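You operate a simulated robot arm through the tools that you are given. There is no shell and no other tool. Be economical: measure what you need, move in short steps, check, and stop when the job is done.

You run a simulated two-armed robot. Do the job below in one go: nothing can be reset, and whatever is moved stays where it is left.

TASK
Hold the yellow mug on the top of the steel stand steady with one hand and put the white filter from the top of the steel stand in it with the other.

Only the result counts: the job must be done as asked and must still hold three seconds after the hand-in. Knocking over, shifting, dropping, spilling or breaking anything else fails it.

THE ROBOT
Two 7-joint arms with two-finger parallel grippers on one trunk, on a base that drives. Base frame: it is fixed to the floor where the robot stands at the start and does not move with it; the origin is under the middle of the robot, x ahead of it, y to its left, z up; the surface under the hand at the start is at about z = 940. Units: mm, degrees, N and s.
The left shoulder is at the start at [50, 161, 1098], the right one opposite. With the tool pointing down near the work surface each hand reaches from about 180 to 680 mm from the robot's upright axis, wherever it stands, measured 20 degrees to its own side. Payload 3.43 kg a hand.
The tool frame of a hand sits at the grasp point between the pads (the TCP): z along the fingers, y along the line on which they close. The tips reach 30 mm beyond it. The gripper opens to 94 mm. The fingers are 28 mm wide and 10 mm thick; the gripper's body (50 by 96 mm) begins 55 mm behind the TCP.
Orientation is told as [roll, pitch, yaw] about the base's x, y, z axes, in that order, counted from this pose: with the fingers straight down and closing along the base's y, the tool's x points along the base's -x, its y along +y and its z along -z.

THE INTERFACE
- The arms move only by the tool arm_command. It takes "left_steps", "right_steps" or both (then of equal length, played together; a hand with none holds still); each is one flat list of numbers, 6 for each row, row after row: the shift along the tool's x, y, z in units of 30 mm (1.0 is 30 mm), then the turn, a rotation vector about the tool's x, y, z in units of 5 degrees (1.0 is 5 degrees). In form: [dx, dy, dz, wx, wy, wz, dx, dy, dz, wx, wy, wz, ...]. A call has 1 to 20 rows; each row shifts and turns the commanded pose from where the row before left it, along the tool's axes as they then stand. "left_gripper" and "right_gripper" are, for a hand that has rows, the closure, from 0 (fully open) to 1 (shut), set as the call begins (left out, the last holds). A call with a number of a shift or a turn outside -1 to 1 is refused whole. Rows are played at 5 a second. More than 50 mm and 8.6 degrees between two rows, or a gripper value outside its range, and nothing of the call is played. A pose out of reach is approached as far as the arm can. The call stops where the force on the tool passes 40 N (or 10 N more than at its start, if that is more) or the arm is blocked; 0.2 s more then pass. Each finger travels about 45 mm/s and halts on what it meets, pressing with about 39 N; the grip force reading is that of the motor and also rises with nothing between the fingers. The clock runs only during rows and for 0.2 s after the last one: add rows that do not move to give the fingers time. The reply holds the time, the measured pose of the TCP, the force on the tool along the base axes, the opening and the grip force, in the units named above and with some noise, with the torque about the TCP (base axes, N m) and any sound that the robot's microphone picked up, and new pictures: "views" is both (left out), scene, wrist or none (wrist: the cameras of the hands that moved).
- Cameras (640 x 400 px; columns grow to the right, rows downward): "scene" is now at [131.1, 25, 1248.6]; the picture's right is [0.28, -0.96, 0.00], its down [-0.32, -0.09, -0.94] and it looks along [0.90, 0.27, -0.33] (base axes); focal length 214 px, centre (320, 200). "left" rides on the left gripper at [76, -14, -102] in its tool frame; the picture's right is [0.18, 0.98, 0.00], its down [-0.75, 0.14, -0.64] and it looks along [-0.63, 0.12, 0.77] (tool axes); focal length 243 px, centre (320, 200). "right" rides on the right gripper at [76, 14, -103] in its tool frame; the picture's right is [-0.18, 0.98, 0.00], its down [-0.75, -0.14, -0.64] and it looks along [-0.63, -0.12, 0.77] (tool axes); focal length 243 px, centre (320, 200). There is no depth. A picture from a camera that has moved, and an enlarged one, comes with that camera's place and axes in the base frame and with its lens.
- move_column(by): slides the trunk up (or, below 0, down) by that many mm; the arms and the scene camera ride with it, the base frame stays. It gives what a move gives, with no picture.
- drive_base(legs): drives the robot by 1 to 6 legs, each [ahead, left, turn to the left] in mm, mm and degrees, along the robot's own axes; the way and the turn of a leg run together, so that a leg with both is an arc; at most 1500 mm and 180 degrees a leg. The arms and the cameras ride along, it lands a little off, and it stops where it bumps. It gives what a move gives, and a new picture of the scene camera.
- aim_head(pan, tilt): turns the head with the scene camera to pan (to the left, within 80 degrees either way) and tilt (down, from -29 to 69), counted from straight ahead of the robot. It gives what a move gives, and a new picture of the scene camera.
- enlarge(camera, box): a new picture of the part [left, top, right, bottom] of that camera's present view, enlarged. It takes no simulated time.
- finish_job(): hands the job in; it is judged then, once.

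Work in short steps. Places have to be worked out from the pictures, the camera data and where the tool is seen: move nearer, look again, correct. Check each grasp and each placing, and mend what went wrong. You have 120 turns and 260 pictures in all, those below and enlarged ones among them. Open the grippers and draw the arms clear of the work before you hand the job in, unless the task says otherwise; then end with one line.

The tools are called after "Emit:" as a command line: name --argument value ..., lists and objects as JSON in quotes. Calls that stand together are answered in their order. arm_command: Moves the arms, as the interface text tells. Its arguments: {"type":"object","properties":{"left_steps":{"type":"array","items":{"type":"number"}},"left_gripper":{"type":"number"},"right_steps":{"type":"array","items":{"type":"number"}},"right_gripper":{"type":"number"},"views":{"type":"string","enum":["both","scene","wrist","none"]}},"required":[]} The other tools are called the same way: move_column (by) slides the trunk up or down; drive_base (legs) drives the base; aim_head (pan, tilt) turns the head that bears the scene camera; enlarge (camera, box) takes an enlarged picture of a part of a camera's view; finish_job () hands the job in.

At the start:

```text
time: 0.0
left_tool_pos: [254.1, 321.9, 1240.4]
left_ee_rot: [0.1, -0.1, 0.0]
left_force: [0.6, 0.0, -0.3]
left_ft_torque: [0.0, 0.02, -0.02]
left_finger_gap: 94.0
left_gripper_force: 0.1
right_tool_pos: [408.9, -18.7, 1200.4]
right_ee_rot: [0.1, 0.0, 0.0]
right_force: [-0.2, -0.4, 0.6]
right_ft_torque: [-0.01, -0.03, 0.01]
right_finger_gap: 94.1
right_gripper_force: 0.0
trunk travel left (down, up): [-125.0, 142.0]
robot x, y, heading: [3.0, 0.6, 0.2]
head pan, tilt: [16.5, 19.3]
```

scene: 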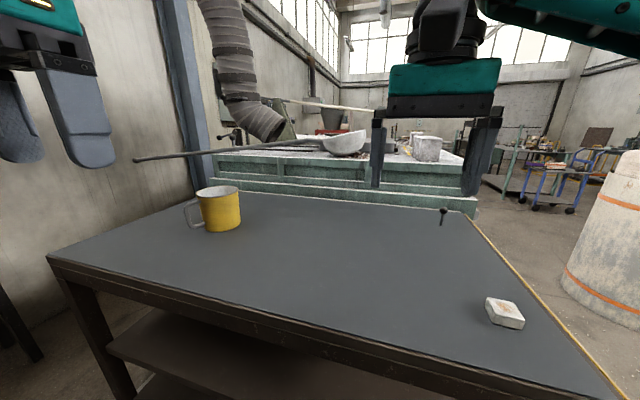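
right: 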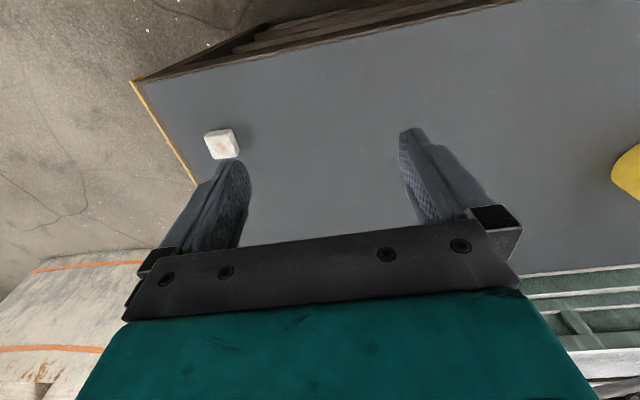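
left: 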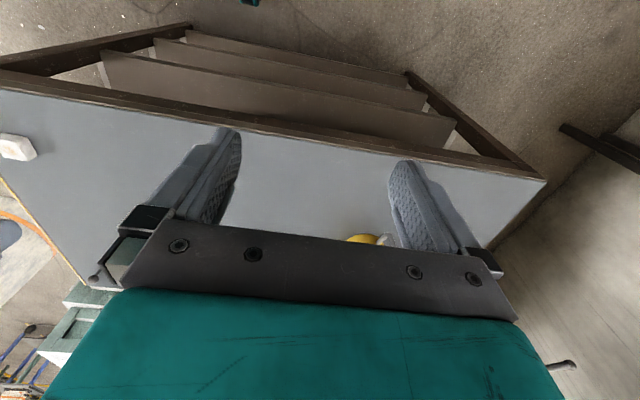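

I'll take close looks at the mug and the white block, which I take to be the filter, from the scene camera.

Emit:
enlarge --camera "scene" --box '[160, 160, 280, 250]'

Emit:
enlarge --camera "scene" --box '[430, 190, 560, 350]'

Emit:
enlarge --camera "right" --box '[170, 100, 270, 180]'

```text
4.44 times, centred on (220, 205) of scene
camera zoom: at [131.1, 25.0, 1248.6], right [0.28, -0.96, 0.0], down [-0.32, -0.09, -0.94], along [0.9, 0.27, -0.33], focal length 953 px, centre (764, 178)
```

zoom: 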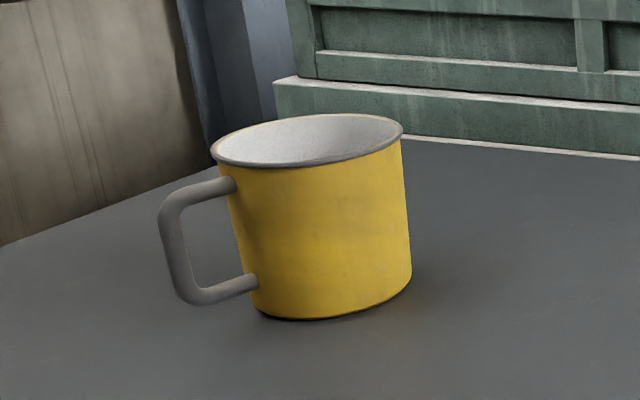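

```text
2.50 times, centred on (495, 270) of scene
camera zoom: at [131.1, 25.0, 1248.6], right [0.28, -0.96, 0.0], down [-0.32, -0.09, -0.94], along [0.9, 0.27, -0.33], focal length 536 px, centre (-118, 25)
```

zoom: 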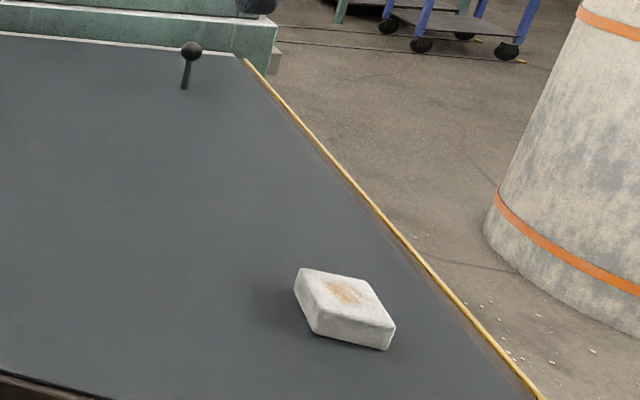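

```text
5.00 times, centred on (220, 140) of right
camera zoom: at [333.5, -5.7, 1301.9], right [0.18, 0.98, 0.0], down [0.75, -0.14, 0.64], along [0.63, -0.12, -0.77], focal length 1213 px, centre (820, 500)
```

zoom: 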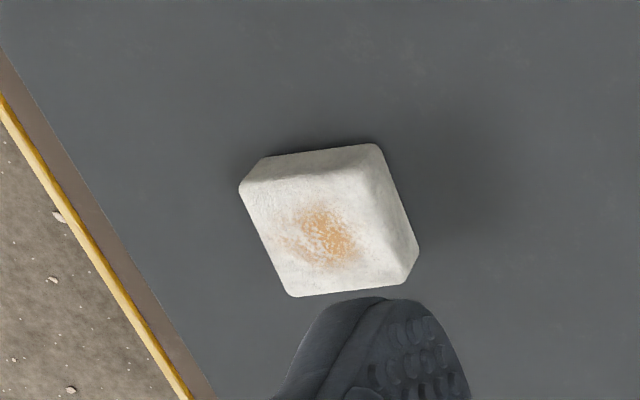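

The white block is about 40–45 mm square, roughly axis-aligned, with its centre near (481, -188). The mug is about 115 mm wide, centred near (655, 516), and its handle points back toward the robot. I'll move the right hand above the filter first.

Emit:
arm_command --right_steps '[-0.4, -0.94, 0.75, 0, 0, 0, -0.4, -0.94, 0.75, 0, 0, 0, -0.4, -0.94, 0.75, 0, 0, 0, -0.4, -0.94, 0.75, 0, 0, 0, -0.4, -0.94, 0.75, 0, 0, 0, -0.4, -0.94, 0.75, 0, 0, 0, 0, 0, 0, 0, 0, 0]' --right_gripper 0

```text
time: 1.6
left_tool_pos: [254.2, 321.4, 1239.2]
left_ee_rot: [-0.1, 0.1, 0.0]
left_force: [0.7, 0.1, 0.9]
left_ft_torque: [-0.01, -0.01, -0.01]
left_finger_gap: 94.1
left_gripper_force: 0.1
right_tool_pos: [480.0, -187.9, 1063.2]
right_ee_rot: [-0.1, 0.1, 0.0]
right_force: [-0.4, 0.2, 0.8]
right_ft_torque: [-0.03, 0.01, -0.02]
right_finger_gap: 94.1
right_gripper_force: 0.1
trunk travel left (down, up): [-125.0, 142.0]
robot x, y, heading: [-1.2, -0.2, -0.1]
head pan, tilt: [16.5, 19.3]
camera scene: at [131.0, 25.2, 1248.6], right [0.28, -0.96, 0.0], down [-0.32, -0.09, -0.94], along [0.9, 0.27, -0.33], focal length 214 px, centre (320, 200)
camera right: at [405.4, -174.9, 1166.3], right [0.18, 0.98, 0.0], down [0.75, -0.14, 0.64], along [0.63, -0.12, -0.77], focal length 243 px, centre (320, 200)
```

scene: 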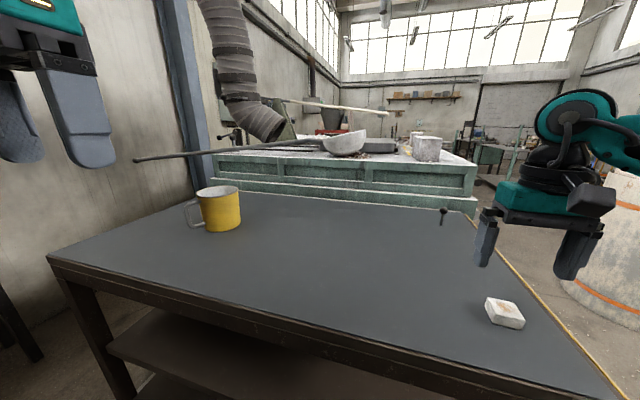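
right: 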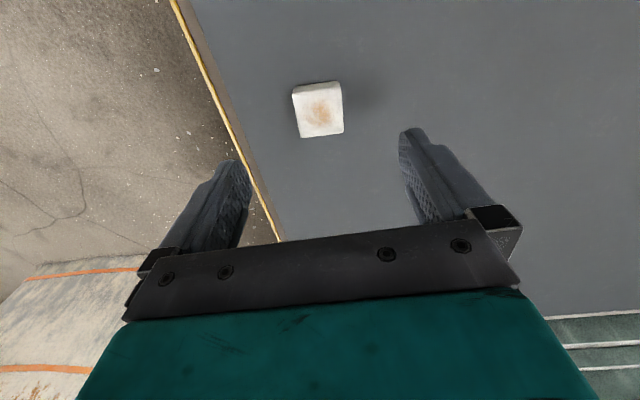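

The filter is centred at about (479, -190), square to the hand. I'll lower until the tips are just above the table.

Emit:
arm_command --right_steps '[0, -0.07, 0.8, 0, 0, 0, 0, 0, 0.8, 0, 0, 0, 0, 0, 0.8, 0, 0, 0, 0, 0, 0.5, 0, 0, 0, 0, 0, 0, 0, 0, 0]'

```text
time: 2.8
left_tool_pos: [254.2, 321.7, 1239.6]
left_ee_rot: [0.0, 0.0, -0.1]
left_force: [0.2, 0.3, -0.6]
left_ft_torque: [0.01, 0.01, 0.02]
left_finger_gap: 94.0
left_gripper_force: 0.0
right_tool_pos: [481.6, -187.1, 975.9]
right_ee_rot: [0.1, 0.0, 0.0]
right_force: [0.1, 0.0, -0.3]
right_ft_torque: [0.02, 0.02, -0.02]
right_finger_gap: 93.9
right_gripper_force: 0.1
trunk travel left (down, up): [-125.0, 142.0]
robot x, y, heading: [-1.2, -3.1, -0.3]
head pan, tilt: [16.5, 19.3]
camera scene: at [131.0, 25.0, 1248.6], right [0.28, -0.96, 0.0], down [-0.32, -0.09, -0.94], along [0.9, 0.27, -0.33], focal length 214 px, centre (320, 200)
camera right: at [406.1, -174.3, 1079.3], right [0.18, 0.98, 0.0], down [0.75, -0.14, 0.64], along [0.63, -0.12, -0.77], focal length 243 px, centre (320, 200)
```

scene: 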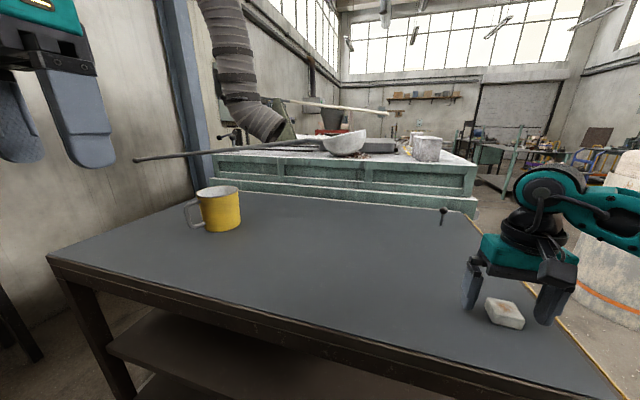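
right: 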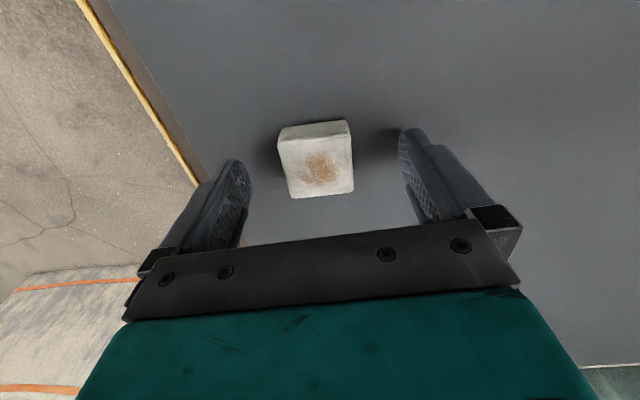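

The block sits centred between the fingers. I'll nudge back 5 mm, go 3 mm lower and then close.

Emit:
arm_command --right_steps '[0.17, 0, 0.1, 0, 0, 0]' --views "none"

Emit:
arm_command --right_steps '[0, 0, 0, 0, 0, 0, 0, 0, 0, 0, 0, 0, 0, 0, 0, 0, 0, 0, 0, 0, 0, 0, 0, 0, 0, 0, 0, 0, 0, 0]' --right_gripper 0.8 --views "wrist"

```text
time: 3.2
left_tool_pos: [254.2, 320.4, 1240.4]
left_ee_rot: [0.0, 0.0, 0.1]
left_force: [0.3, 0.8, 0.4]
left_ft_torque: [-0.01, 0.01, -0.02]
left_finger_gap: 93.8
left_gripper_force: 0.0
right_tool_pos: [476.2, -186.9, 973.5]
right_ee_rot: [0.1, 0.0, 0.0]
right_force: [-0.9, 0.4, -0.4]
right_ft_torque: [-0.02, 0.04, 0.0]
right_finger_gap: 93.9
right_gripper_force: 0.1
trunk travel left (down, up): [-125.0, 142.0]
robot x, y, heading: [-1.0, 1.3, 0.3]
head pan, tilt: [16.5, 19.3]
```

```text
time: 4.4
left_tool_pos: [255.1, 320.9, 1240.3]
left_ee_rot: [-0.1, 0.0, 0.0]
left_force: [0.1, 0.2, 0.5]
left_ft_torque: [0.02, -0.01, 0.02]
left_finger_gap: 93.9
left_gripper_force: 0.0
right_tool_pos: [476.5, -187.0, 972.7]
right_ee_rot: [0.1, 0.1, -0.1]
right_force: [-0.8, -0.3, -0.3]
right_ft_torque: [0.0, 0.04, -0.03]
right_finger_gap: 38.3
right_gripper_force: 39.0
trunk travel left (down, up): [-125.0, 142.0]
robot x, y, heading: [1.8, -0.4, -0.1]
head pan, tilt: [16.5, 19.3]
camera right: at [400.9, -174.4, 1076.3], right [0.18, 0.98, 0.0], down [0.75, -0.14, 0.64], along [0.63, -0.12, -0.77], focal length 243 px, centre (320, 200)
```

right: 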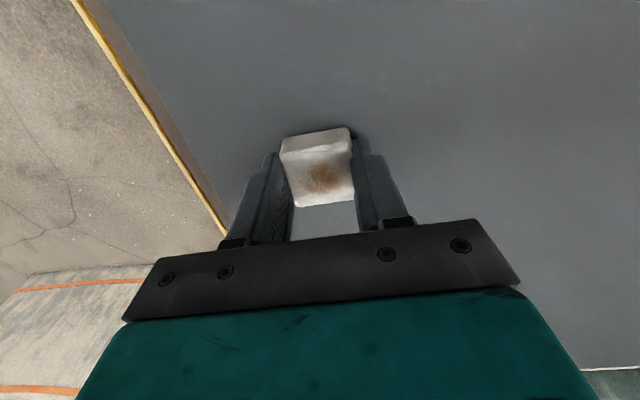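

Gripped at 38 mm. I'll lift it about 210 mm and bring it in toward the robot.

Emit:
arm_command --right_steps '[0, 0, -0.5, 0, 0, 0, 0, 0, -1, 0, 0, 0, 0, 0, -1, 0, 0, 0, 0, 0, -1, 0, 0, 0, 0, 0, -1, 0, 0, 0, 0.5, 0.5, -1, 0, 0, 0, 0.5, 0.5, -1, 0, 0, 0, 0.5, 0.5, -0.5, 0, 0, 0, 0, 0, 0, 0, 0, 0]'

```text
time: 6.4
left_tool_pos: [255.2, 321.8, 1240.2]
left_ee_rot: [0.1, 0.1, 0.0]
left_force: [-1.1, 0.2, -0.1]
left_ft_torque: [0.0, 0.05, 0.01]
left_finger_gap: 94.0
left_gripper_force: 0.0
right_tool_pos: [432.5, -147.9, 1184.2]
right_ee_rot: [0.1, -0.1, 0.0]
right_force: [0.7, 0.8, -0.1]
right_ft_torque: [0.02, 0.0, -0.01]
right_finger_gap: 38.0
right_gripper_force: 38.9
trunk travel left (down, up): [-125.0, 142.0]
robot x, y, heading: [-0.3, 1.6, -0.3]
head pan, tilt: [16.5, 19.3]
camera scene: at [131.1, 24.9, 1248.6], right [0.28, -0.96, 0.0], down [-0.32, -0.09, -0.94], along [0.9, 0.27, -0.33], focal length 214 px, centre (320, 200)
camera right: at [357.0, -133.2, 1286.7], right [0.18, 0.98, 0.0], down [0.75, -0.14, 0.64], along [0.63, -0.12, -0.77], focal length 243 px, centre (320, 200)
```

scene: 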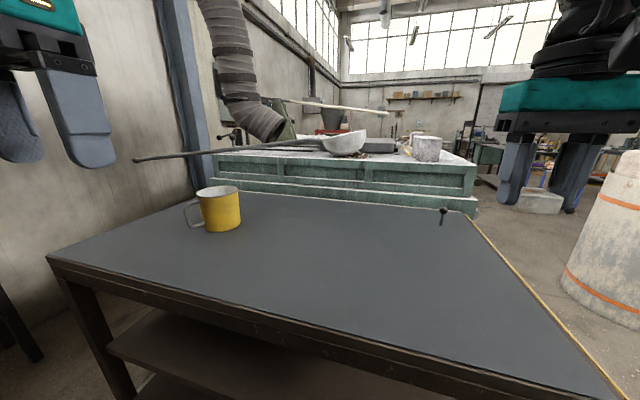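
right: 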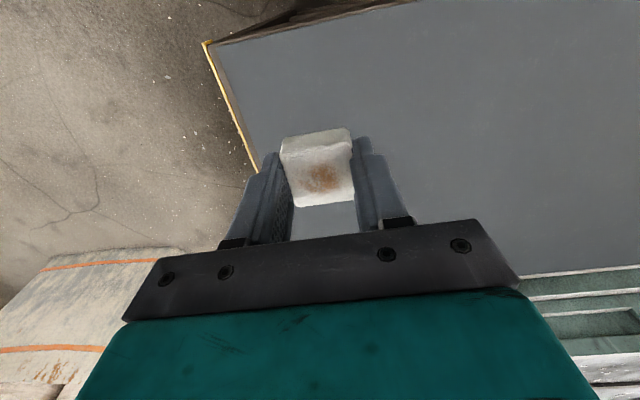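

Filter is held. Before driving left I'll look to the left for obstacles.

Emit:
aim_head --pan 75 --tilt 35

```text
time: 7.7
left_tool_pos: [252.7, 322.0, 1239.8]
left_ee_rot: [0.0, 0.0, 0.0]
left_force: [0.0, -0.2, 0.5]
left_ft_torque: [0.02, 0.02, 0.01]
left_finger_gap: 94.2
left_gripper_force: 0.1
right_tool_pos: [432.5, -145.9, 1183.1]
right_ee_rot: [0.1, 0.0, 0.0]
right_force: [0.2, -0.1, 0.5]
right_ft_torque: [-0.01, 0.02, 0.0]
right_finger_gap: 38.2
right_gripper_force: 39.0
trunk travel left (down, up): [-125.0, 142.0]
robot x, y, heading: [2.2, 0.0, 0.1]
head pan, tilt: [75.0, 35.0]
camera scene: at [64.6, 83.5, 1223.6], right [0.97, -0.26, 0.0], down [-0.15, -0.55, -0.82], along [0.21, 0.79, -0.57], focal length 214 px, centre (320, 200)
```

scene: 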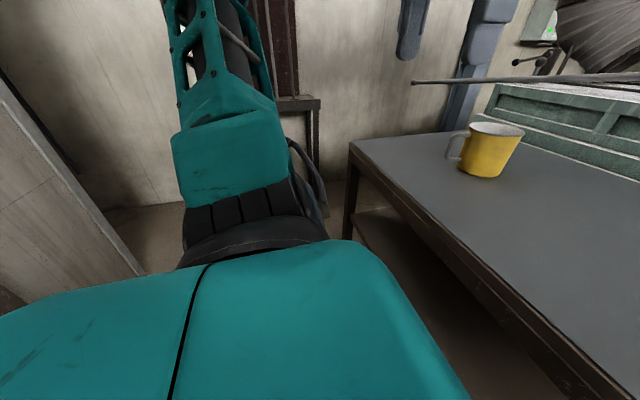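

The left is clear, since the wall is about 2 m away and the ladle rod is far off. I'll drive 430 mm left.

Emit:
drive_base --legs '[[0, 430, 0]]'

Emit:
aim_head --pan 5 --tilt 30

```text
time: 11.9
left_tool_pos: [261.6, 743.1, 1239.3]
left_ee_rot: [0.0, -0.1, -0.8]
left_force: [0.2, 0.0, 0.1]
left_ft_torque: [0.0, 0.01, 0.0]
left_finger_gap: 94.0
left_gripper_force: 0.0
right_tool_pos: [433.5, 273.4, 1183.8]
right_ee_rot: [0.0, 0.0, -0.8]
right_force: [-0.4, 0.2, 0.4]
right_ft_torque: [-0.02, 0.01, -0.01]
right_finger_gap: 38.1
right_gripper_force: 39.3
trunk travel left (down, up): [-125.0, 142.0]
robot x, y, heading: [2.0, 427.6, -0.7]
head pan, tilt: [75.0, 35.0]
camera scene: at [68.6, 507.5, 1223.6], right [0.96, -0.27, 0.0], down [-0.16, -0.55, -0.82], along [0.22, 0.79, -0.57], focal length 214 px, centre (320, 200)
```

scene: 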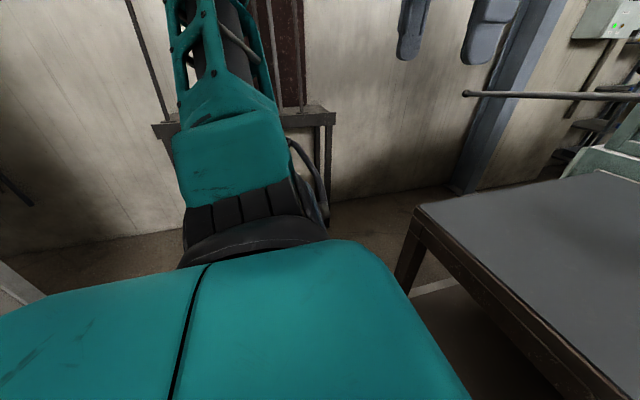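

```text
time: 13.4
left_tool_pos: [261.8, 742.4, 1240.6]
left_ee_rot: [-0.1, 0.0, -0.8]
left_force: [-0.5, 0.5, 0.2]
left_ft_torque: [-0.04, -0.03, 0.0]
left_finger_gap: 94.3
left_gripper_force: 0.1
right_tool_pos: [433.9, 273.2, 1182.6]
right_ee_rot: [0.2, -0.1, -0.8]
right_force: [0.2, 0.2, 0.0]
right_ft_torque: [0.0, 0.04, -0.02]
right_finger_gap: 38.2
right_gripper_force: 39.5
trunk travel left (down, up): [-125.0, 142.0]
robot x, y, heading: [5.2, 425.7, -0.7]
head pan, tilt: [5.0, 30.0]
camera scene: at [134.8, 429.4, 1231.4], right [0.07, -1.0, 0.0], down [-0.5, -0.04, -0.87], along [0.86, 0.06, -0.5], focal length 214 px, centre (320, 200)
```

scene: 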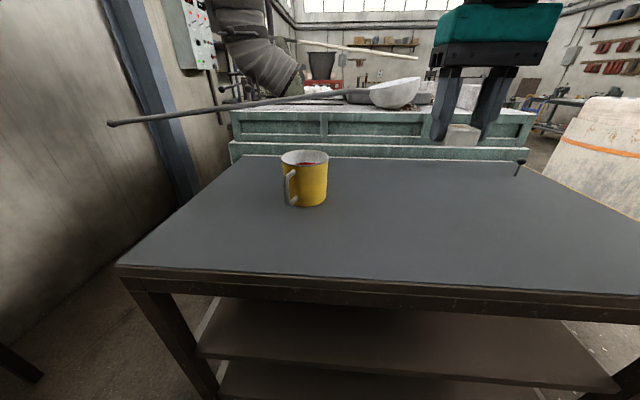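

The mug is now nearly straight ahead. I'll enlarge it to see its contents and handle.

Emit:
enlarge --camera "scene" --box '[264, 140, 344, 215]'

```text
5.33 times, centred on (304, 178) of scene
camera zoom: at [134.8, 429.4, 1231.4], right [0.07, -1.0, 0.0], down [-0.5, -0.04, -0.87], along [0.86, 0.06, -0.5], focal length 1144 px, centre (405, 320)
```

zoom: 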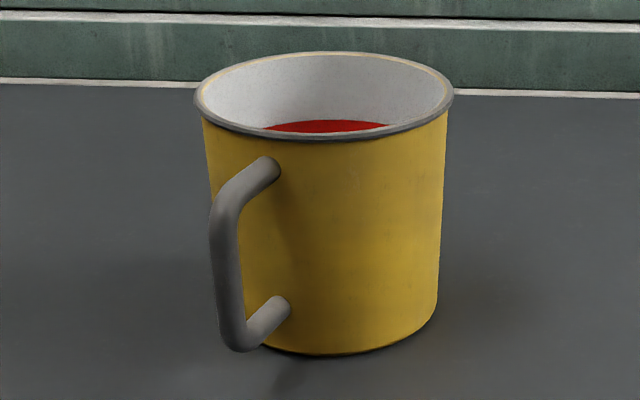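

The mug has something red inside, maybe liquid, so I'll be gentle. I estimate the mug centre at about (654, 506), the rim at z ≈ 1053, and the handle bar at about (551, 533) over z 980–1042. The right hand needs the robot closer, so I'll look down to check clearance to the table.

Emit:
aim_head --pan 0 --tilt 69

```text
time: 14.4
left_tool_pos: [260.9, 742.4, 1239.9]
left_ee_rot: [0.0, -0.1, -0.8]
left_force: [0.2, 0.3, -0.3]
left_ft_torque: [0.0, 0.01, -0.02]
left_finger_gap: 94.2
left_gripper_force: 0.1
right_tool_pos: [433.4, 271.8, 1183.1]
right_ee_rot: [0.1, -0.1, -0.9]
right_force: [-0.6, -0.6, -0.3]
right_ft_torque: [0.01, -0.04, 0.01]
right_finger_gap: 38.2
right_gripper_force: 38.9
trunk travel left (down, up): [-125.0, 142.0]
robot x, y, heading: [2.8, 421.7, -1.0]
head pan, tilt: [0.0, 68.8]
camera scene: at [100.6, 421.9, 1179.9], right [-0.01, -1.0, 0.0], down [-0.93, 0.01, -0.36], along [0.36, 0.0, -0.93], focal length 214 px, centre (320, 200)
```

scene: 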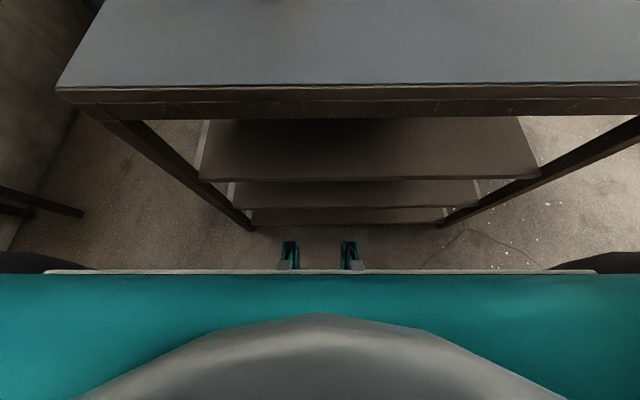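

The robot's front feet are at about x ≈ 300 and the table frame at about 380. I'll go 70 mm left and then only 45 mm ahead.

Emit:
drive_base --legs '[[0, 70, 0.8], [45, 0, 0]]'

Emit:
aim_head --pan 0 --tilt 35

```text
time: 16.2
left_tool_pos: [304.0, 815.2, 1240.2]
left_ee_rot: [0.1, 0.0, -0.1]
left_force: [0.4, 0.1, 0.8]
left_ft_torque: [-0.02, 0.03, -0.01]
left_finger_gap: 94.0
left_gripper_force: 0.1
right_tool_pos: [481.7, 345.6, 1182.5]
right_ee_rot: [0.1, -0.1, -0.1]
right_force: [-0.1, -0.4, -0.3]
right_ft_torque: [0.03, 0.01, 0.02]
right_finger_gap: 38.1
right_gripper_force: 38.5
trunk travel left (down, up): [-125.0, 142.0]
robot x, y, heading: [46.1, 491.3, -0.1]
head pan, tilt: [0.0, 68.8]
camera scene: at [146.9, 491.5, 1179.8], right [0.0, -1.0, 0.0], down [-0.93, 0.0, -0.36], along [0.36, 0.0, -0.93], focal length 214 px, centre (320, 200)
```

scene: 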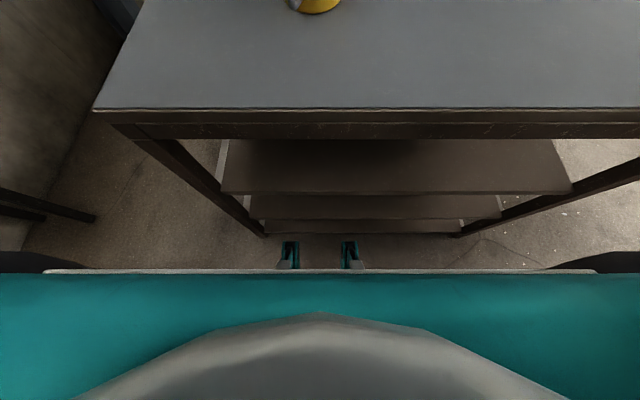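

```text
time: 17.2
left_tool_pos: [303.1, 814.7, 1238.7]
left_ee_rot: [0.2, -0.1, -0.2]
left_force: [-0.3, 0.3, 0.4]
left_ft_torque: [0.0, 0.02, -0.01]
left_finger_gap: 94.0
left_gripper_force: 0.1
right_tool_pos: [480.5, 346.6, 1183.1]
right_ee_rot: [0.1, 0.0, -0.1]
right_force: [-0.7, -0.1, -0.3]
right_ft_torque: [-0.01, -0.02, 0.01]
right_finger_gap: 38.2
right_gripper_force: 38.9
trunk travel left (down, up): [-125.0, 142.0]
robot x, y, heading: [47.3, 495.0, -0.5]
head pan, tilt: [0.0, 35.0]
camera scene: at [178.2, 491.4, 1223.5], right [0.0, -1.0, 0.0], down [-0.57, 0.0, -0.82], along [0.82, 0.0, -0.57], focal length 214 px, centre (320, 200)
```

scene: 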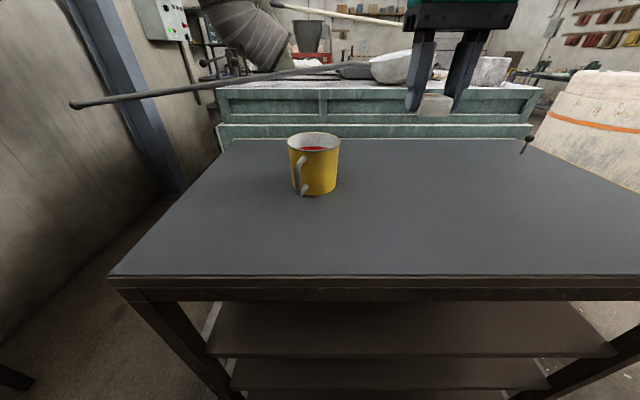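

Emit:
enlarge --camera "scene" --box '[274, 125, 354, 200]'

```text
5.33 times, centred on (314, 162) of scene
camera zoom: at [178.2, 491.4, 1223.5], right [0.0, -1.0, 0.0], down [-0.57, 0.0, -0.82], along [0.82, 0.0, -0.57], focal length 1144 px, centre (352, 400)
```

zoom: 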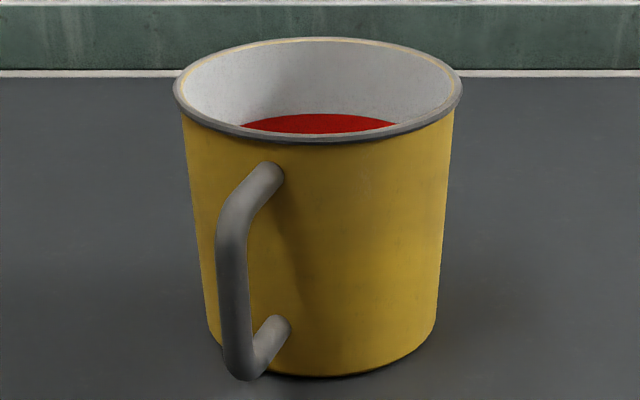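

Refined estimates: the mug centre is about (657, 506), the rim about 1054, the red surface about 1020, and the handle bar about (552, 535) over z 985–1044. I'll bring the left hand behind the handle at height, then yaw -15.6° and pitch the fingers 45° forward.

Emit:
arm_command --left_steps '[-0.63, -0.944, 0.37, 0, 0, 0, -0.63, -0.944, 0.37, 0, 0, 0, -0.63, -0.944, 0.37, 0, 0, 0, -0.63, -0.944, 0.37, 0, 0, 0, -0.63, -0.944, 0.37, 0, 0, 0, -0.63, -0.944, 0.37, 0, 0, 0, -0.63, -0.944, 0.37, 0, 0, 0, -0.63, -0.944, 0.37, 0, 0, 0, -0.63, -0.944, 0.37, 0, 0, 0, 0, 0, 0, 0, 0, 0]' --left_gripper 0 --views "scene"

Emit:
arm_command --left_steps '[0, 0, 0, 0, 0, 0.78, 0, 0, 0, 0, 0, 0.78, 0, 0, 0, 0, 0, 0.78, 0, 0, 0, 0, 0, 0.78, 0, 0, 0, 0, -1, 0, 0, 0, 0, 0, -1, 0, 0, 0, 0, 0, -1, 0, 0, 0, 0, 0, -1, 0, 0, 0, 0, 0, -1, 0, 0, 0, 0, 0, -1, 0, 0, 0, 0, 0, -1, 0, 0, 0, 0, 0, -1, 0, 0, 0, 0, 0, -1, 0, 0, 0, 0, 0, 0, 0]'

```text
time: 19.4
left_tool_pos: [434.5, 620.0, 1164.5]
left_ee_rot: [0.0, 0.0, 0.0]
left_force: [0.7, 0.0, 0.6]
left_ft_torque: [0.02, 0.0, -0.01]
left_finger_gap: 94.1
left_gripper_force: 0.1
left hand out of reach, approached as far as the arm can: row 7, 8, 9
right_tool_pos: [480.7, 345.8, 1184.0]
right_ee_rot: [0.1, -0.1, -0.2]
right_force: [0.2, 0.5, 0.1]
right_ft_torque: [-0.02, 0.0, -0.02]
right_finger_gap: 38.0
right_gripper_force: 38.5
trunk travel left (down, up): [-125.0, 142.0]
robot x, y, heading: [47.9, 492.6, 0.2]
head pan, tilt: [0.0, 35.0]
camera scene: at [178.2, 491.4, 1223.6], right [0.0, -1.0, 0.0], down [-0.57, 0.0, -0.82], along [0.82, 0.0, -0.57], focal length 214 px, centre (320, 200)
```

scene: 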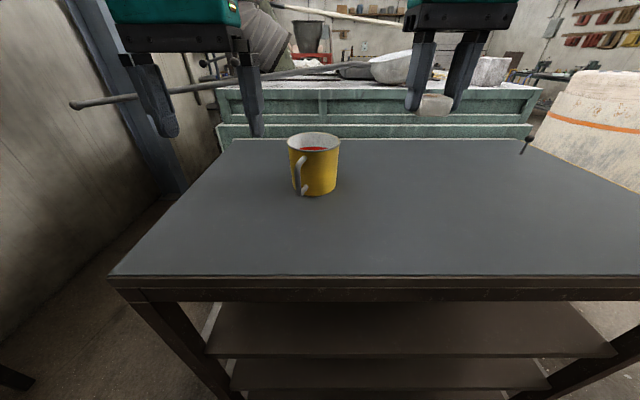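

```text
time: 22.4
left_tool_pos: [436.4, 620.3, 1164.5]
left_ee_rot: [0.0, -45.1, -15.7]
left_force: [-0.1, 0.3, -1.0]
left_ft_torque: [-0.02, -0.02, 0.02]
left_finger_gap: 94.2
left_gripper_force: 0.1
right_tool_pos: [482.0, 346.1, 1183.7]
right_ee_rot: [0.1, -0.1, 0.0]
right_force: [0.1, -0.1, 0.0]
right_ft_torque: [0.01, -0.03, 0.01]
right_finger_gap: 38.2
right_gripper_force: 39.4
trunk travel left (down, up): [-125.0, 142.0]
robot x, y, heading: [48.2, 497.0, -0.3]
head pan, tilt: [0.0, 35.0]
camera scene: at [178.3, 491.4, 1223.6], right [0.0, -1.0, 0.0], down [-0.57, 0.0, -0.82], along [0.82, 0.0, -0.57], focal length 214 px, centre (320, 200)
camera left: at [311.6, 642.3, 1183.4], right [0.14, 0.98, -0.13], down [0.11, 0.12, 0.99], along [0.98, -0.15, -0.09], focal length 243 px, centre (320, 200)
```

scene: 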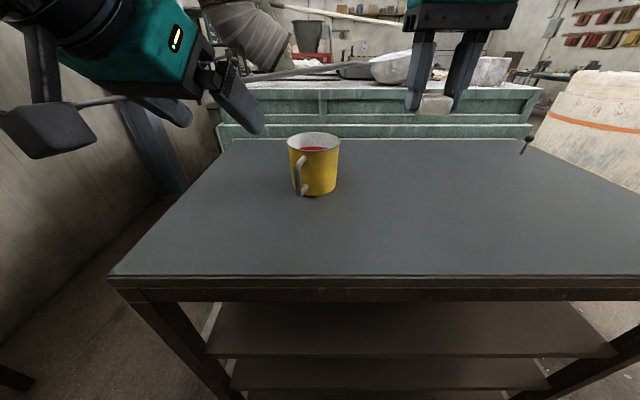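
left: 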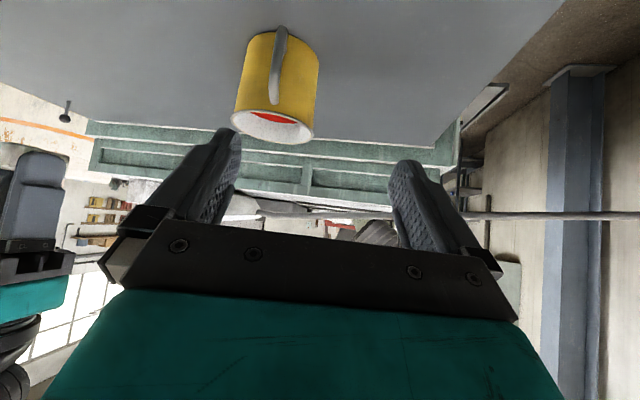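

The left hand is pitched as wanted, and this view confirms the handle bar at about (552, 536, 1012). I'll advance to the pre-grasp, 100 mm back along the approach.

Emit:
arm_command --left_steps '[0.09, -0.42, 0.85, 0, 0, 0, 0.09, -0.42, 0.85, 0, 0, 0, 0.09, -0.42, 0.85, 0, 0, 0, 0.09, -0.42, 0.85, 0, 0, 0, 0, 0, 0, 0, 0, 0]'

```text
time: 23.6
left_tool_pos: [487.5, 555.5, 1086.2]
left_ee_rot: [0.0, -45.1, -15.6]
left_force: [0.5, -0.3, 0.0]
left_ft_torque: [0.01, -0.01, -0.01]
left_finger_gap: 93.8
left_gripper_force: 0.0
right_tool_pos: [480.2, 347.2, 1183.6]
right_ee_rot: [0.1, 0.0, -0.2]
right_force: [-0.3, -0.3, -0.1]
right_ft_torque: [-0.05, 0.03, 0.0]
right_finger_gap: 38.5
right_gripper_force: 39.4
trunk travel left (down, up): [-125.0, 142.0]
robot x, y, heading: [50.4, 492.9, -0.1]
head pan, tilt: [0.0, 35.0]
camera scene: at [178.0, 491.4, 1223.6], right [0.0, -1.0, 0.0], down [-0.57, 0.0, -0.82], along [0.82, 0.0, -0.57], focal length 214 px, centre (320, 200)
camera left: at [361.4, 575.6, 1105.2], right [0.14, 0.98, -0.13], down [0.11, 0.12, 0.99], along [0.98, -0.15, -0.09], focal length 243 px, centre (320, 200)
```

scene: 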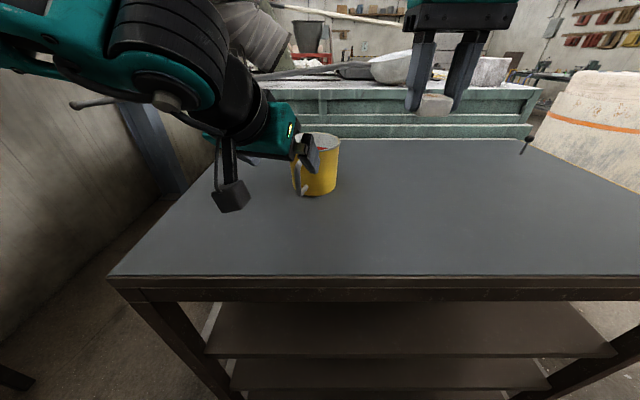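
left: 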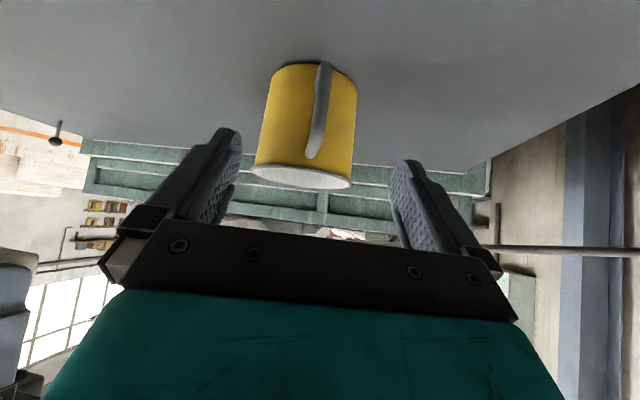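

Alignment is good. I'll advance about 100 mm along the fingers so the handle bar sits between the open pads.

Emit:
arm_command --left_steps '[0.04, -0.02, 0.83, 0, 0, 0, 0.04, -0.02, 0.83, 0, 0, 0, 0.04, -0.02, 0.83, 0, 0, 0, 0.04, -0.02, 0.75, 0, 0, 0, 0, 0, 0, 0, 0, 0]'

Emit:
enlarge --camera "scene" --box '[254, 110, 364, 210]'

```text
time: 24.8
left_tool_pos: [542.1, 550.0, 1012.5]
left_ee_rot: [-0.1, -45.1, -15.6]
left_force: [-0.4, -0.4, -0.5]
left_ft_torque: [-0.02, -0.01, 0.02]
left_finger_gap: 94.1
left_gripper_force: 0.1
left hand out of reach, approached as far as the arm can: row 3, 4
right_tool_pos: [480.8, 345.3, 1184.0]
right_ee_rot: [0.1, 0.0, 0.0]
right_force: [0.2, 0.0, -0.9]
right_ft_torque: [0.02, 0.01, 0.02]
right_finger_gap: 38.2
right_gripper_force: 38.8
trunk travel left (down, up): [-125.0, 142.0]
robot x, y, heading: [44.6, 490.6, 0.1]
head pan, tilt: [0.0, 35.0]
camera scene: at [178.2, 491.4, 1223.6], right [0.0, -1.0, 0.0], down [-0.57, 0.0, -0.82], along [0.82, 0.0, -0.57], focal length 214 px, centre (320, 200)
camera left: at [416.5, 570.9, 1033.0], right [0.14, 0.98, -0.13], down [0.11, 0.12, 0.99], along [0.98, -0.15, -0.09], focal length 243 px, centre (320, 200)
```

scene: 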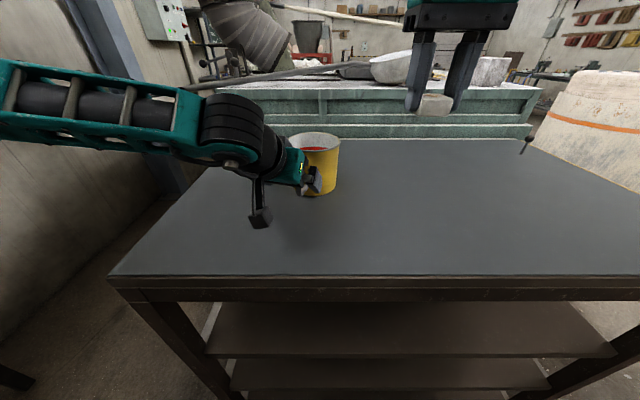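
left: 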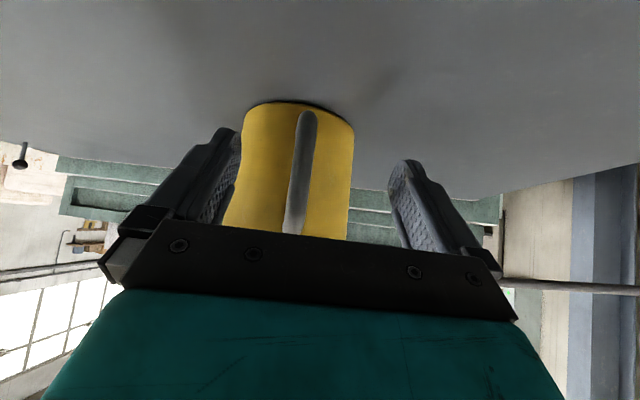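

```text
4.00 times, centred on (309, 160) of scene
camera zoom: at [178.2, 491.4, 1223.6], right [0.0, -1.0, 0.0], down [-0.57, 0.0, -0.82], along [0.82, 0.0, -0.57], focal length 858 px, centre (364, 360)
```

zoom: 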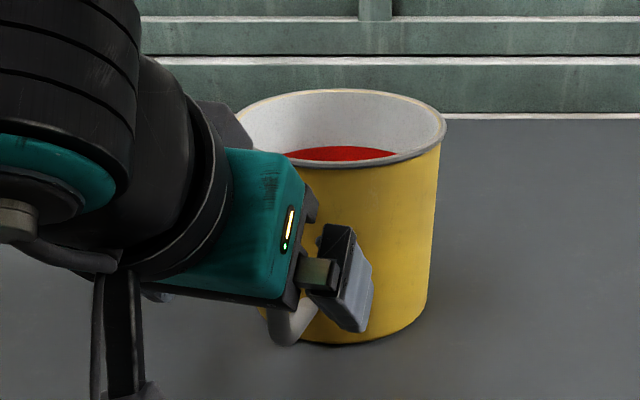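

The arm stopped about 15 mm short sideways because of reach. The handle is between the fingers but off-centre. I'll test whether a small sideways step gets through.

Emit:
arm_command --left_steps '[0, -0.3, 0, 0, 0, 0, 0, -0.25, 0, 0, 0, 0]' --views "none"

```text
time: 25.4
left_tool_pos: [537.0, 549.4, 1015.9]
left_ee_rot: [0.0, -44.9, -15.7]
left_force: [0.5, 0.2, -0.4]
left_ft_torque: [-0.01, 0.01, 0.01]
left_finger_gap: 94.1
left_gripper_force: 0.0
left hand out of reach, approached as far as the arm can: row 1, 2
right_tool_pos: [481.1, 346.3, 1184.0]
right_ee_rot: [0.1, 0.0, 0.0]
right_force: [0.0, -0.5, -0.1]
right_ft_torque: [0.0, 0.02, 0.0]
right_finger_gap: 38.4
right_gripper_force: 39.2
trunk travel left (down, up): [-125.0, 142.0]
robot x, y, heading: [49.5, 491.7, 0.1]
head pan, tilt: [0.0, 35.0]
```

It won't go further to the right. I'll back out along the fingers, then shift the base right.

Emit:
arm_command --left_steps '[0, 0, -0.9, 0, 0, 0, 0, 0, -0.9, 0, 0, 0, 0, 0, -0.9, 0, 0, 0, 0, 0, -0.9, 0, 0, 0]' --views "scene"

```text
time: 26.4
left_tool_pos: [465.5, 567.7, 1092.0]
left_ee_rot: [-0.1, -45.0, -15.6]
left_force: [0.1, 0.1, 0.5]
left_ft_torque: [0.02, -0.02, -0.01]
left_finger_gap: 93.9
left_gripper_force: 0.0
right_tool_pos: [480.0, 345.8, 1182.6]
right_ee_rot: [0.1, -0.1, -0.1]
right_force: [-1.0, 0.3, -0.1]
right_ft_torque: [0.01, -0.02, -0.02]
right_finger_gap: 37.9
right_gripper_force: 39.3
trunk travel left (down, up): [-125.0, 142.0]
robot x, y, heading: [46.5, 495.7, -0.3]
head pan, tilt: [0.0, 35.0]
camera scene: at [177.8, 491.4, 1223.6], right [0.0, -1.0, 0.0], down [-0.57, 0.0, -0.82], along [0.82, 0.0, -0.57], focal length 214 px, centre (320, 200)
```

scene: 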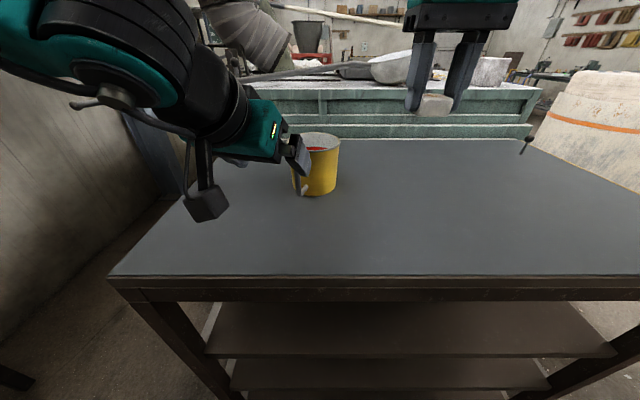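

Emit:
drive_base --legs '[[0, -60, 0]]'

```text
time: 27.6
left_tool_pos: [465.6, 505.8, 1091.1]
left_ee_rot: [0.0, -45.0, -15.6]
left_force: [-0.6, 1.1, 0.4]
left_ft_torque: [0.0, 0.01, 0.01]
left_finger_gap: 94.1
left_gripper_force: 0.0
right_tool_pos: [480.4, 284.7, 1184.7]
right_ee_rot: [0.1, -0.1, -0.1]
right_force: [-1.0, -0.7, 0.1]
right_ft_torque: [-0.02, -0.02, 0.0]
right_finger_gap: 37.9
right_gripper_force: 38.6
trunk travel left (down, up): [-125.0, 142.0]
robot x, y, heading: [47.1, 428.8, 0.2]
head pan, tilt: [0.0, 35.0]
camera scene: at [178.2, 430.6, 1223.6], right [0.0, -1.0, 0.0], down [-0.57, 0.0, -0.82], along [0.82, 0.0, -0.57], focal length 214 px, centre (320, 200)
```

scene: 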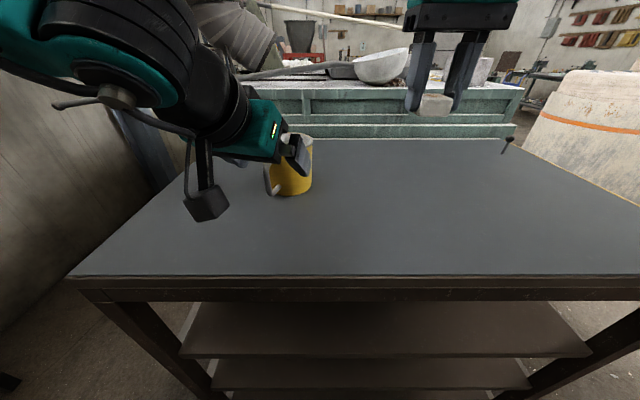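

Emit:
arm_command --left_steps '[0.05, 0.86, 0.11, 0, 0, 0, 0.05, 0.86, 0.11, 0, 0, 0, 0, 0, 0, 0, 0, 0]' --views "wrist"

```text
time: 28.4
left_tool_pos: [483.8, 555.5, 1085.2]
left_ee_rot: [0.0, -44.9, -15.7]
left_force: [-0.1, -0.4, -0.3]
left_ft_torque: [-0.01, 0.03, -0.02]
left_finger_gap: 93.9
left_gripper_force: 0.1
right_tool_pos: [480.4, 286.2, 1183.0]
right_ee_rot: [0.1, -0.1, -0.1]
right_force: [-0.1, 0.2, 0.0]
right_ft_torque: [0.0, -0.01, -0.01]
right_finger_gap: 38.3
right_gripper_force: 39.5
trunk travel left (down, up): [-125.0, 142.0]
robot x, y, heading: [48.7, 436.2, 0.2]
head pan, tilt: [0.0, 35.0]
camera left: at [358.0, 575.8, 1103.9], right [0.14, 0.98, -0.13], down [0.11, 0.11, 0.99], along [0.98, -0.15, -0.1], focal length 243 px, centre (320, 200)
```

left: 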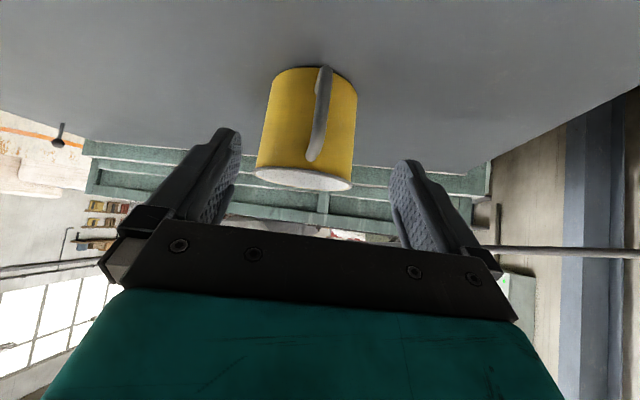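

Handle still where expected. I'll advance along the fingers.

Emit:
arm_command --left_steps '[0.01, -0.01, 0.85, 0, 0, 0, 0.01, -0.01, 0.85, 0, 0, 0, 0.01, -0.01, 0.85, 0, 0, 0, 0.01, 0, 0.8, 0, 0, 0, 0, 0, 0, 0, 0, 0]'

Emit:
enlarge --camera "left" --box '[200, 80, 440, 240]'

```text
time: 29.6
left_tool_pos: [551.8, 536.9, 1012.4]
left_ee_rot: [0.0, -45.0, -15.7]
left_force: [-0.6, 0.0, 0.0]
left_ft_torque: [-0.02, -0.02, -0.02]
left_finger_gap: 94.2
left_gripper_force: 0.1
right_tool_pos: [481.0, 285.0, 1182.9]
right_ee_rot: [0.1, 0.0, -0.1]
right_force: [-0.7, 0.3, 0.2]
right_ft_torque: [0.01, -0.04, 0.01]
right_finger_gap: 38.2
right_gripper_force: 38.7
trunk travel left (down, up): [-125.0, 142.0]
robot x, y, heading: [48.4, 432.9, -0.1]
head pan, tilt: [0.0, 35.0]
camera scene: at [178.0, 430.9, 1223.6], right [0.0, -1.0, 0.0], down [-0.57, 0.0, -0.82], along [0.82, 0.0, -0.57], focal length 214 px, centre (320, 200)
camera left: at [427.4, 557.3, 1031.7], right [0.14, 0.98, -0.13], down [0.11, 0.11, 0.99], along [0.98, -0.15, -0.1], focal length 243 px, centre (320, 200)
```

scene: 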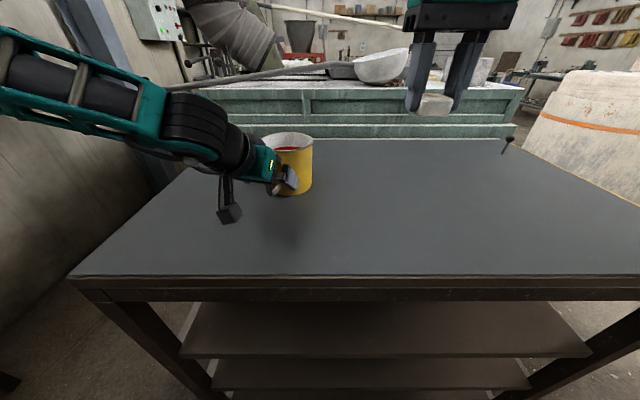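
left: 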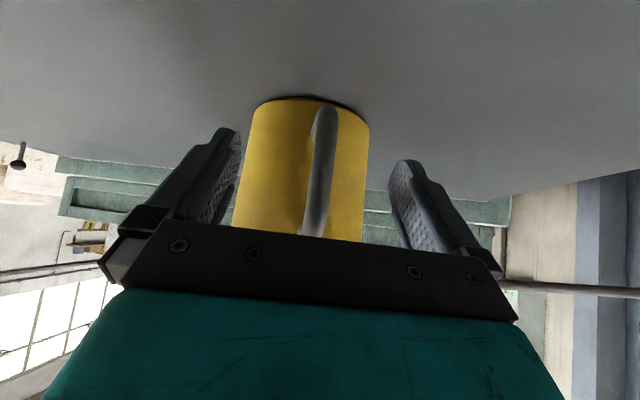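

```text
2.50 times, centred on (320, 160) of left
camera zoom: at [427.4, 557.3, 1031.7], right [0.14, 0.98, -0.13], down [0.11, 0.11, 0.99], along [0.98, -0.15, -0.1], focal length 606 px, centre (320, 300)
```

zoom: 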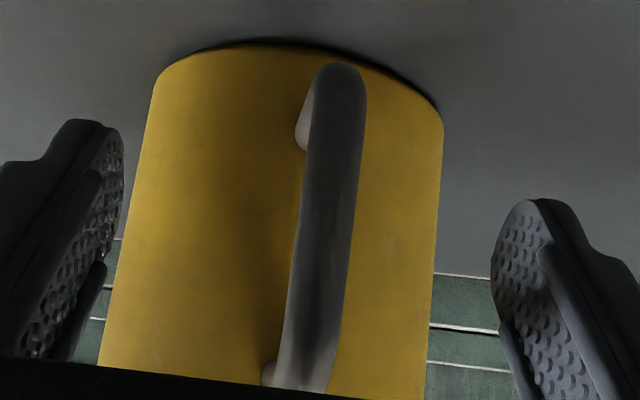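

The handle bar is centred between the pads. I'll close to about 20 mm first and then look.

Emit:
arm_command --left_steps '[0, 0, 0, 0, 0, 0, 0, 0, 0, 0, 0, 0, 0, 0, 0, 0, 0, 0, 0, 0, 0, 0, 0, 0, 0, 0, 0, 0, 0, 0]' --left_gripper 0.78 --views "wrist"

```text
time: 30.8
left_tool_pos: [552.5, 536.5, 1013.2]
left_ee_rot: [0.0, -45.0, -15.7]
left_force: [0.3, -0.3, -0.8]
left_ft_torque: [0.02, 0.01, -0.01]
left_finger_gap: 20.9
left_gripper_force: 0.1
right_tool_pos: [481.1, 285.3, 1184.0]
right_ee_rot: [0.1, 0.0, -0.1]
right_force: [1.0, 0.6, 0.3]
right_ft_torque: [0.0, -0.01, 0.01]
right_finger_gap: 38.1
right_gripper_force: 39.3
trunk travel left (down, up): [-125.0, 142.0]
robot x, y, heading: [47.0, 434.9, -0.2]
head pan, tilt: [0.0, 35.0]
camera left: at [427.3, 557.4, 1031.9], right [0.14, 0.98, -0.13], down [0.11, 0.11, 0.99], along [0.98, -0.15, -0.1], focal length 243 px, centre (320, 200)
```

left: 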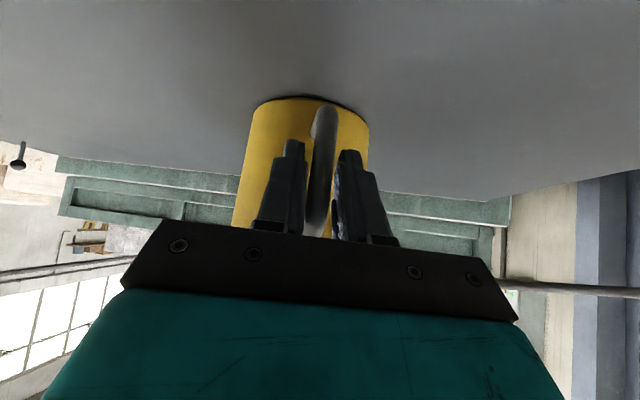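

The bar is between the pads with no contact yet. Closing fully onto the bar.

Emit:
arm_command --left_steps '[0, 0, 0, 0, 0, 0, 0, 0, 0, 0, 0, 0, 0, 0, 0, 0, 0, 0]' --left_gripper 0.93

```text
time: 31.6
left_tool_pos: [553.0, 537.3, 1012.7]
left_ee_rot: [-0.1, -45.0, -15.7]
left_force: [-1.0, 0.6, 0.2]
left_ft_torque: [-0.01, -0.03, 0.02]
left_finger_gap: 15.3
left_gripper_force: 38.8
right_tool_pos: [480.1, 285.6, 1183.5]
right_ee_rot: [0.1, 0.0, -0.1]
right_force: [-0.2, -0.1, -0.6]
right_ft_torque: [0.01, 0.02, 0.02]
right_finger_gap: 38.1
right_gripper_force: 39.4
trunk travel left (down, up): [-125.0, 142.0]
robot x, y, heading: [45.4, 434.4, -0.2]
head pan, tilt: [0.0, 35.0]
camera scene: at [178.1, 431.0, 1223.6], right [0.0, -1.0, 0.0], down [-0.57, 0.0, -0.82], along [0.82, 0.0, -0.57], focal length 214 px, centre (320, 200)
camera left: at [427.3, 557.4, 1031.9], right [0.14, 0.98, -0.13], down [0.11, 0.11, 0.99], along [0.98, -0.15, -0.1], focal length 243 px, centre (320, 200)
```

scene: 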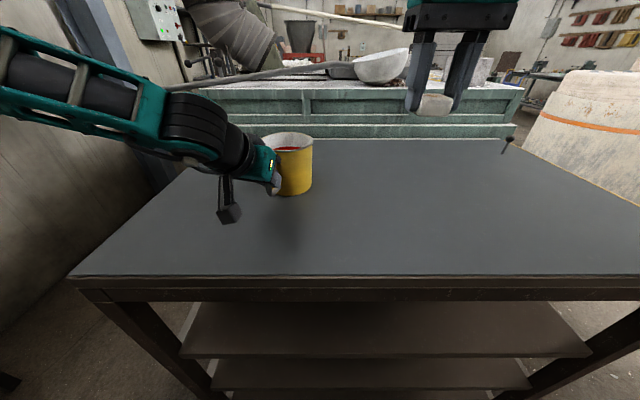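
left: 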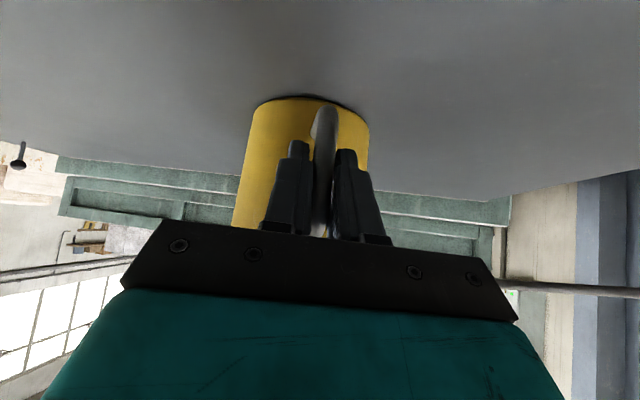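

The mug handle is held firmly at a 15 mm gap and 39 N. Now I'll move the right hand with the filter toward the mug at height, in stages.

Emit:
arm_command --right_steps '[-0.9, 0.4, 0, 0, 0, 0, -0.9, 0.5, 0, 0, 0, 0, -0.9, 0.7, 0, 0, 0, 0, -0.9, 0.8, 0, 0, 0, 0, -0.9, 0.9, 0, 0, 0, 0, -0.9, 0.9, 0, 0, 0, 0, 0, 0, 0, 0, 0, 0]'

```text
time: 33.2
left_tool_pos: [552.0, 537.0, 1012.9]
left_ee_rot: [0.0, -45.0, -15.8]
left_force: [-0.7, -0.7, 0.9]
left_ft_torque: [0.01, -0.03, 0.03]
left_finger_gap: 15.4
left_gripper_force: 39.1
right_tool_pos: [603.8, 372.0, 1181.7]
right_ee_rot: [0.0, -0.1, -0.1]
right_force: [0.3, 1.3, 0.2]
right_ft_torque: [-0.02, -0.01, 0.02]
right_finger_gap: 38.4
right_gripper_force: 39.3
right hand out of reach, approached as far as the arm can: row 5, 6
trunk travel left (down, up): [-125.0, 142.0]
robot x, y, heading: [49.1, 435.2, -0.1]
head pan, tilt: [0.0, 35.0]
camera scene: at [178.0, 430.9, 1223.6], right [0.0, -1.0, 0.0], down [-0.57, 0.0, -0.82], along [0.82, 0.0, -0.57], focal length 214 px, centre (320, 200)
camera right: at [528.1, 385.2, 1285.7], right [0.19, 0.98, 0.0], down [0.75, -0.14, 0.64], along [0.63, -0.12, -0.77], focal length 243 px, centre (320, 200)
```

scene: 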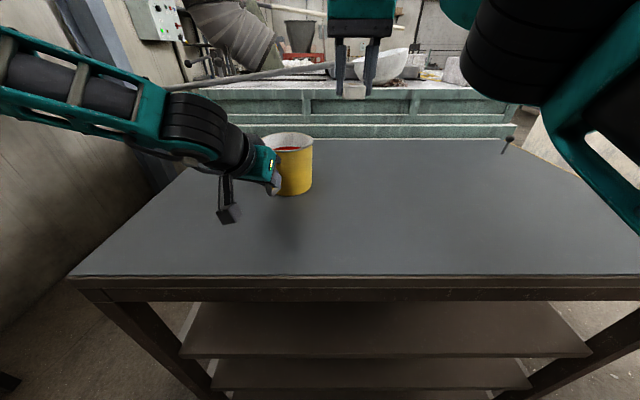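
right: 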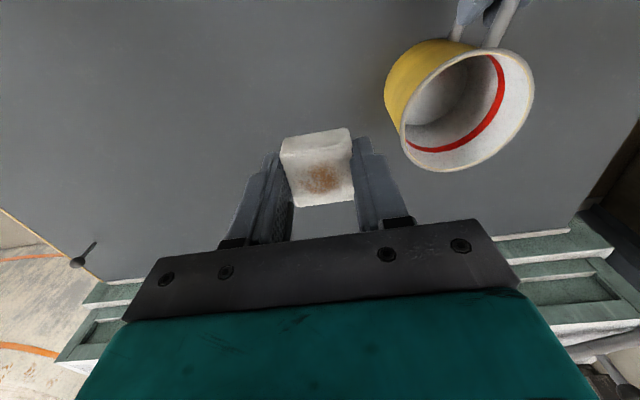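

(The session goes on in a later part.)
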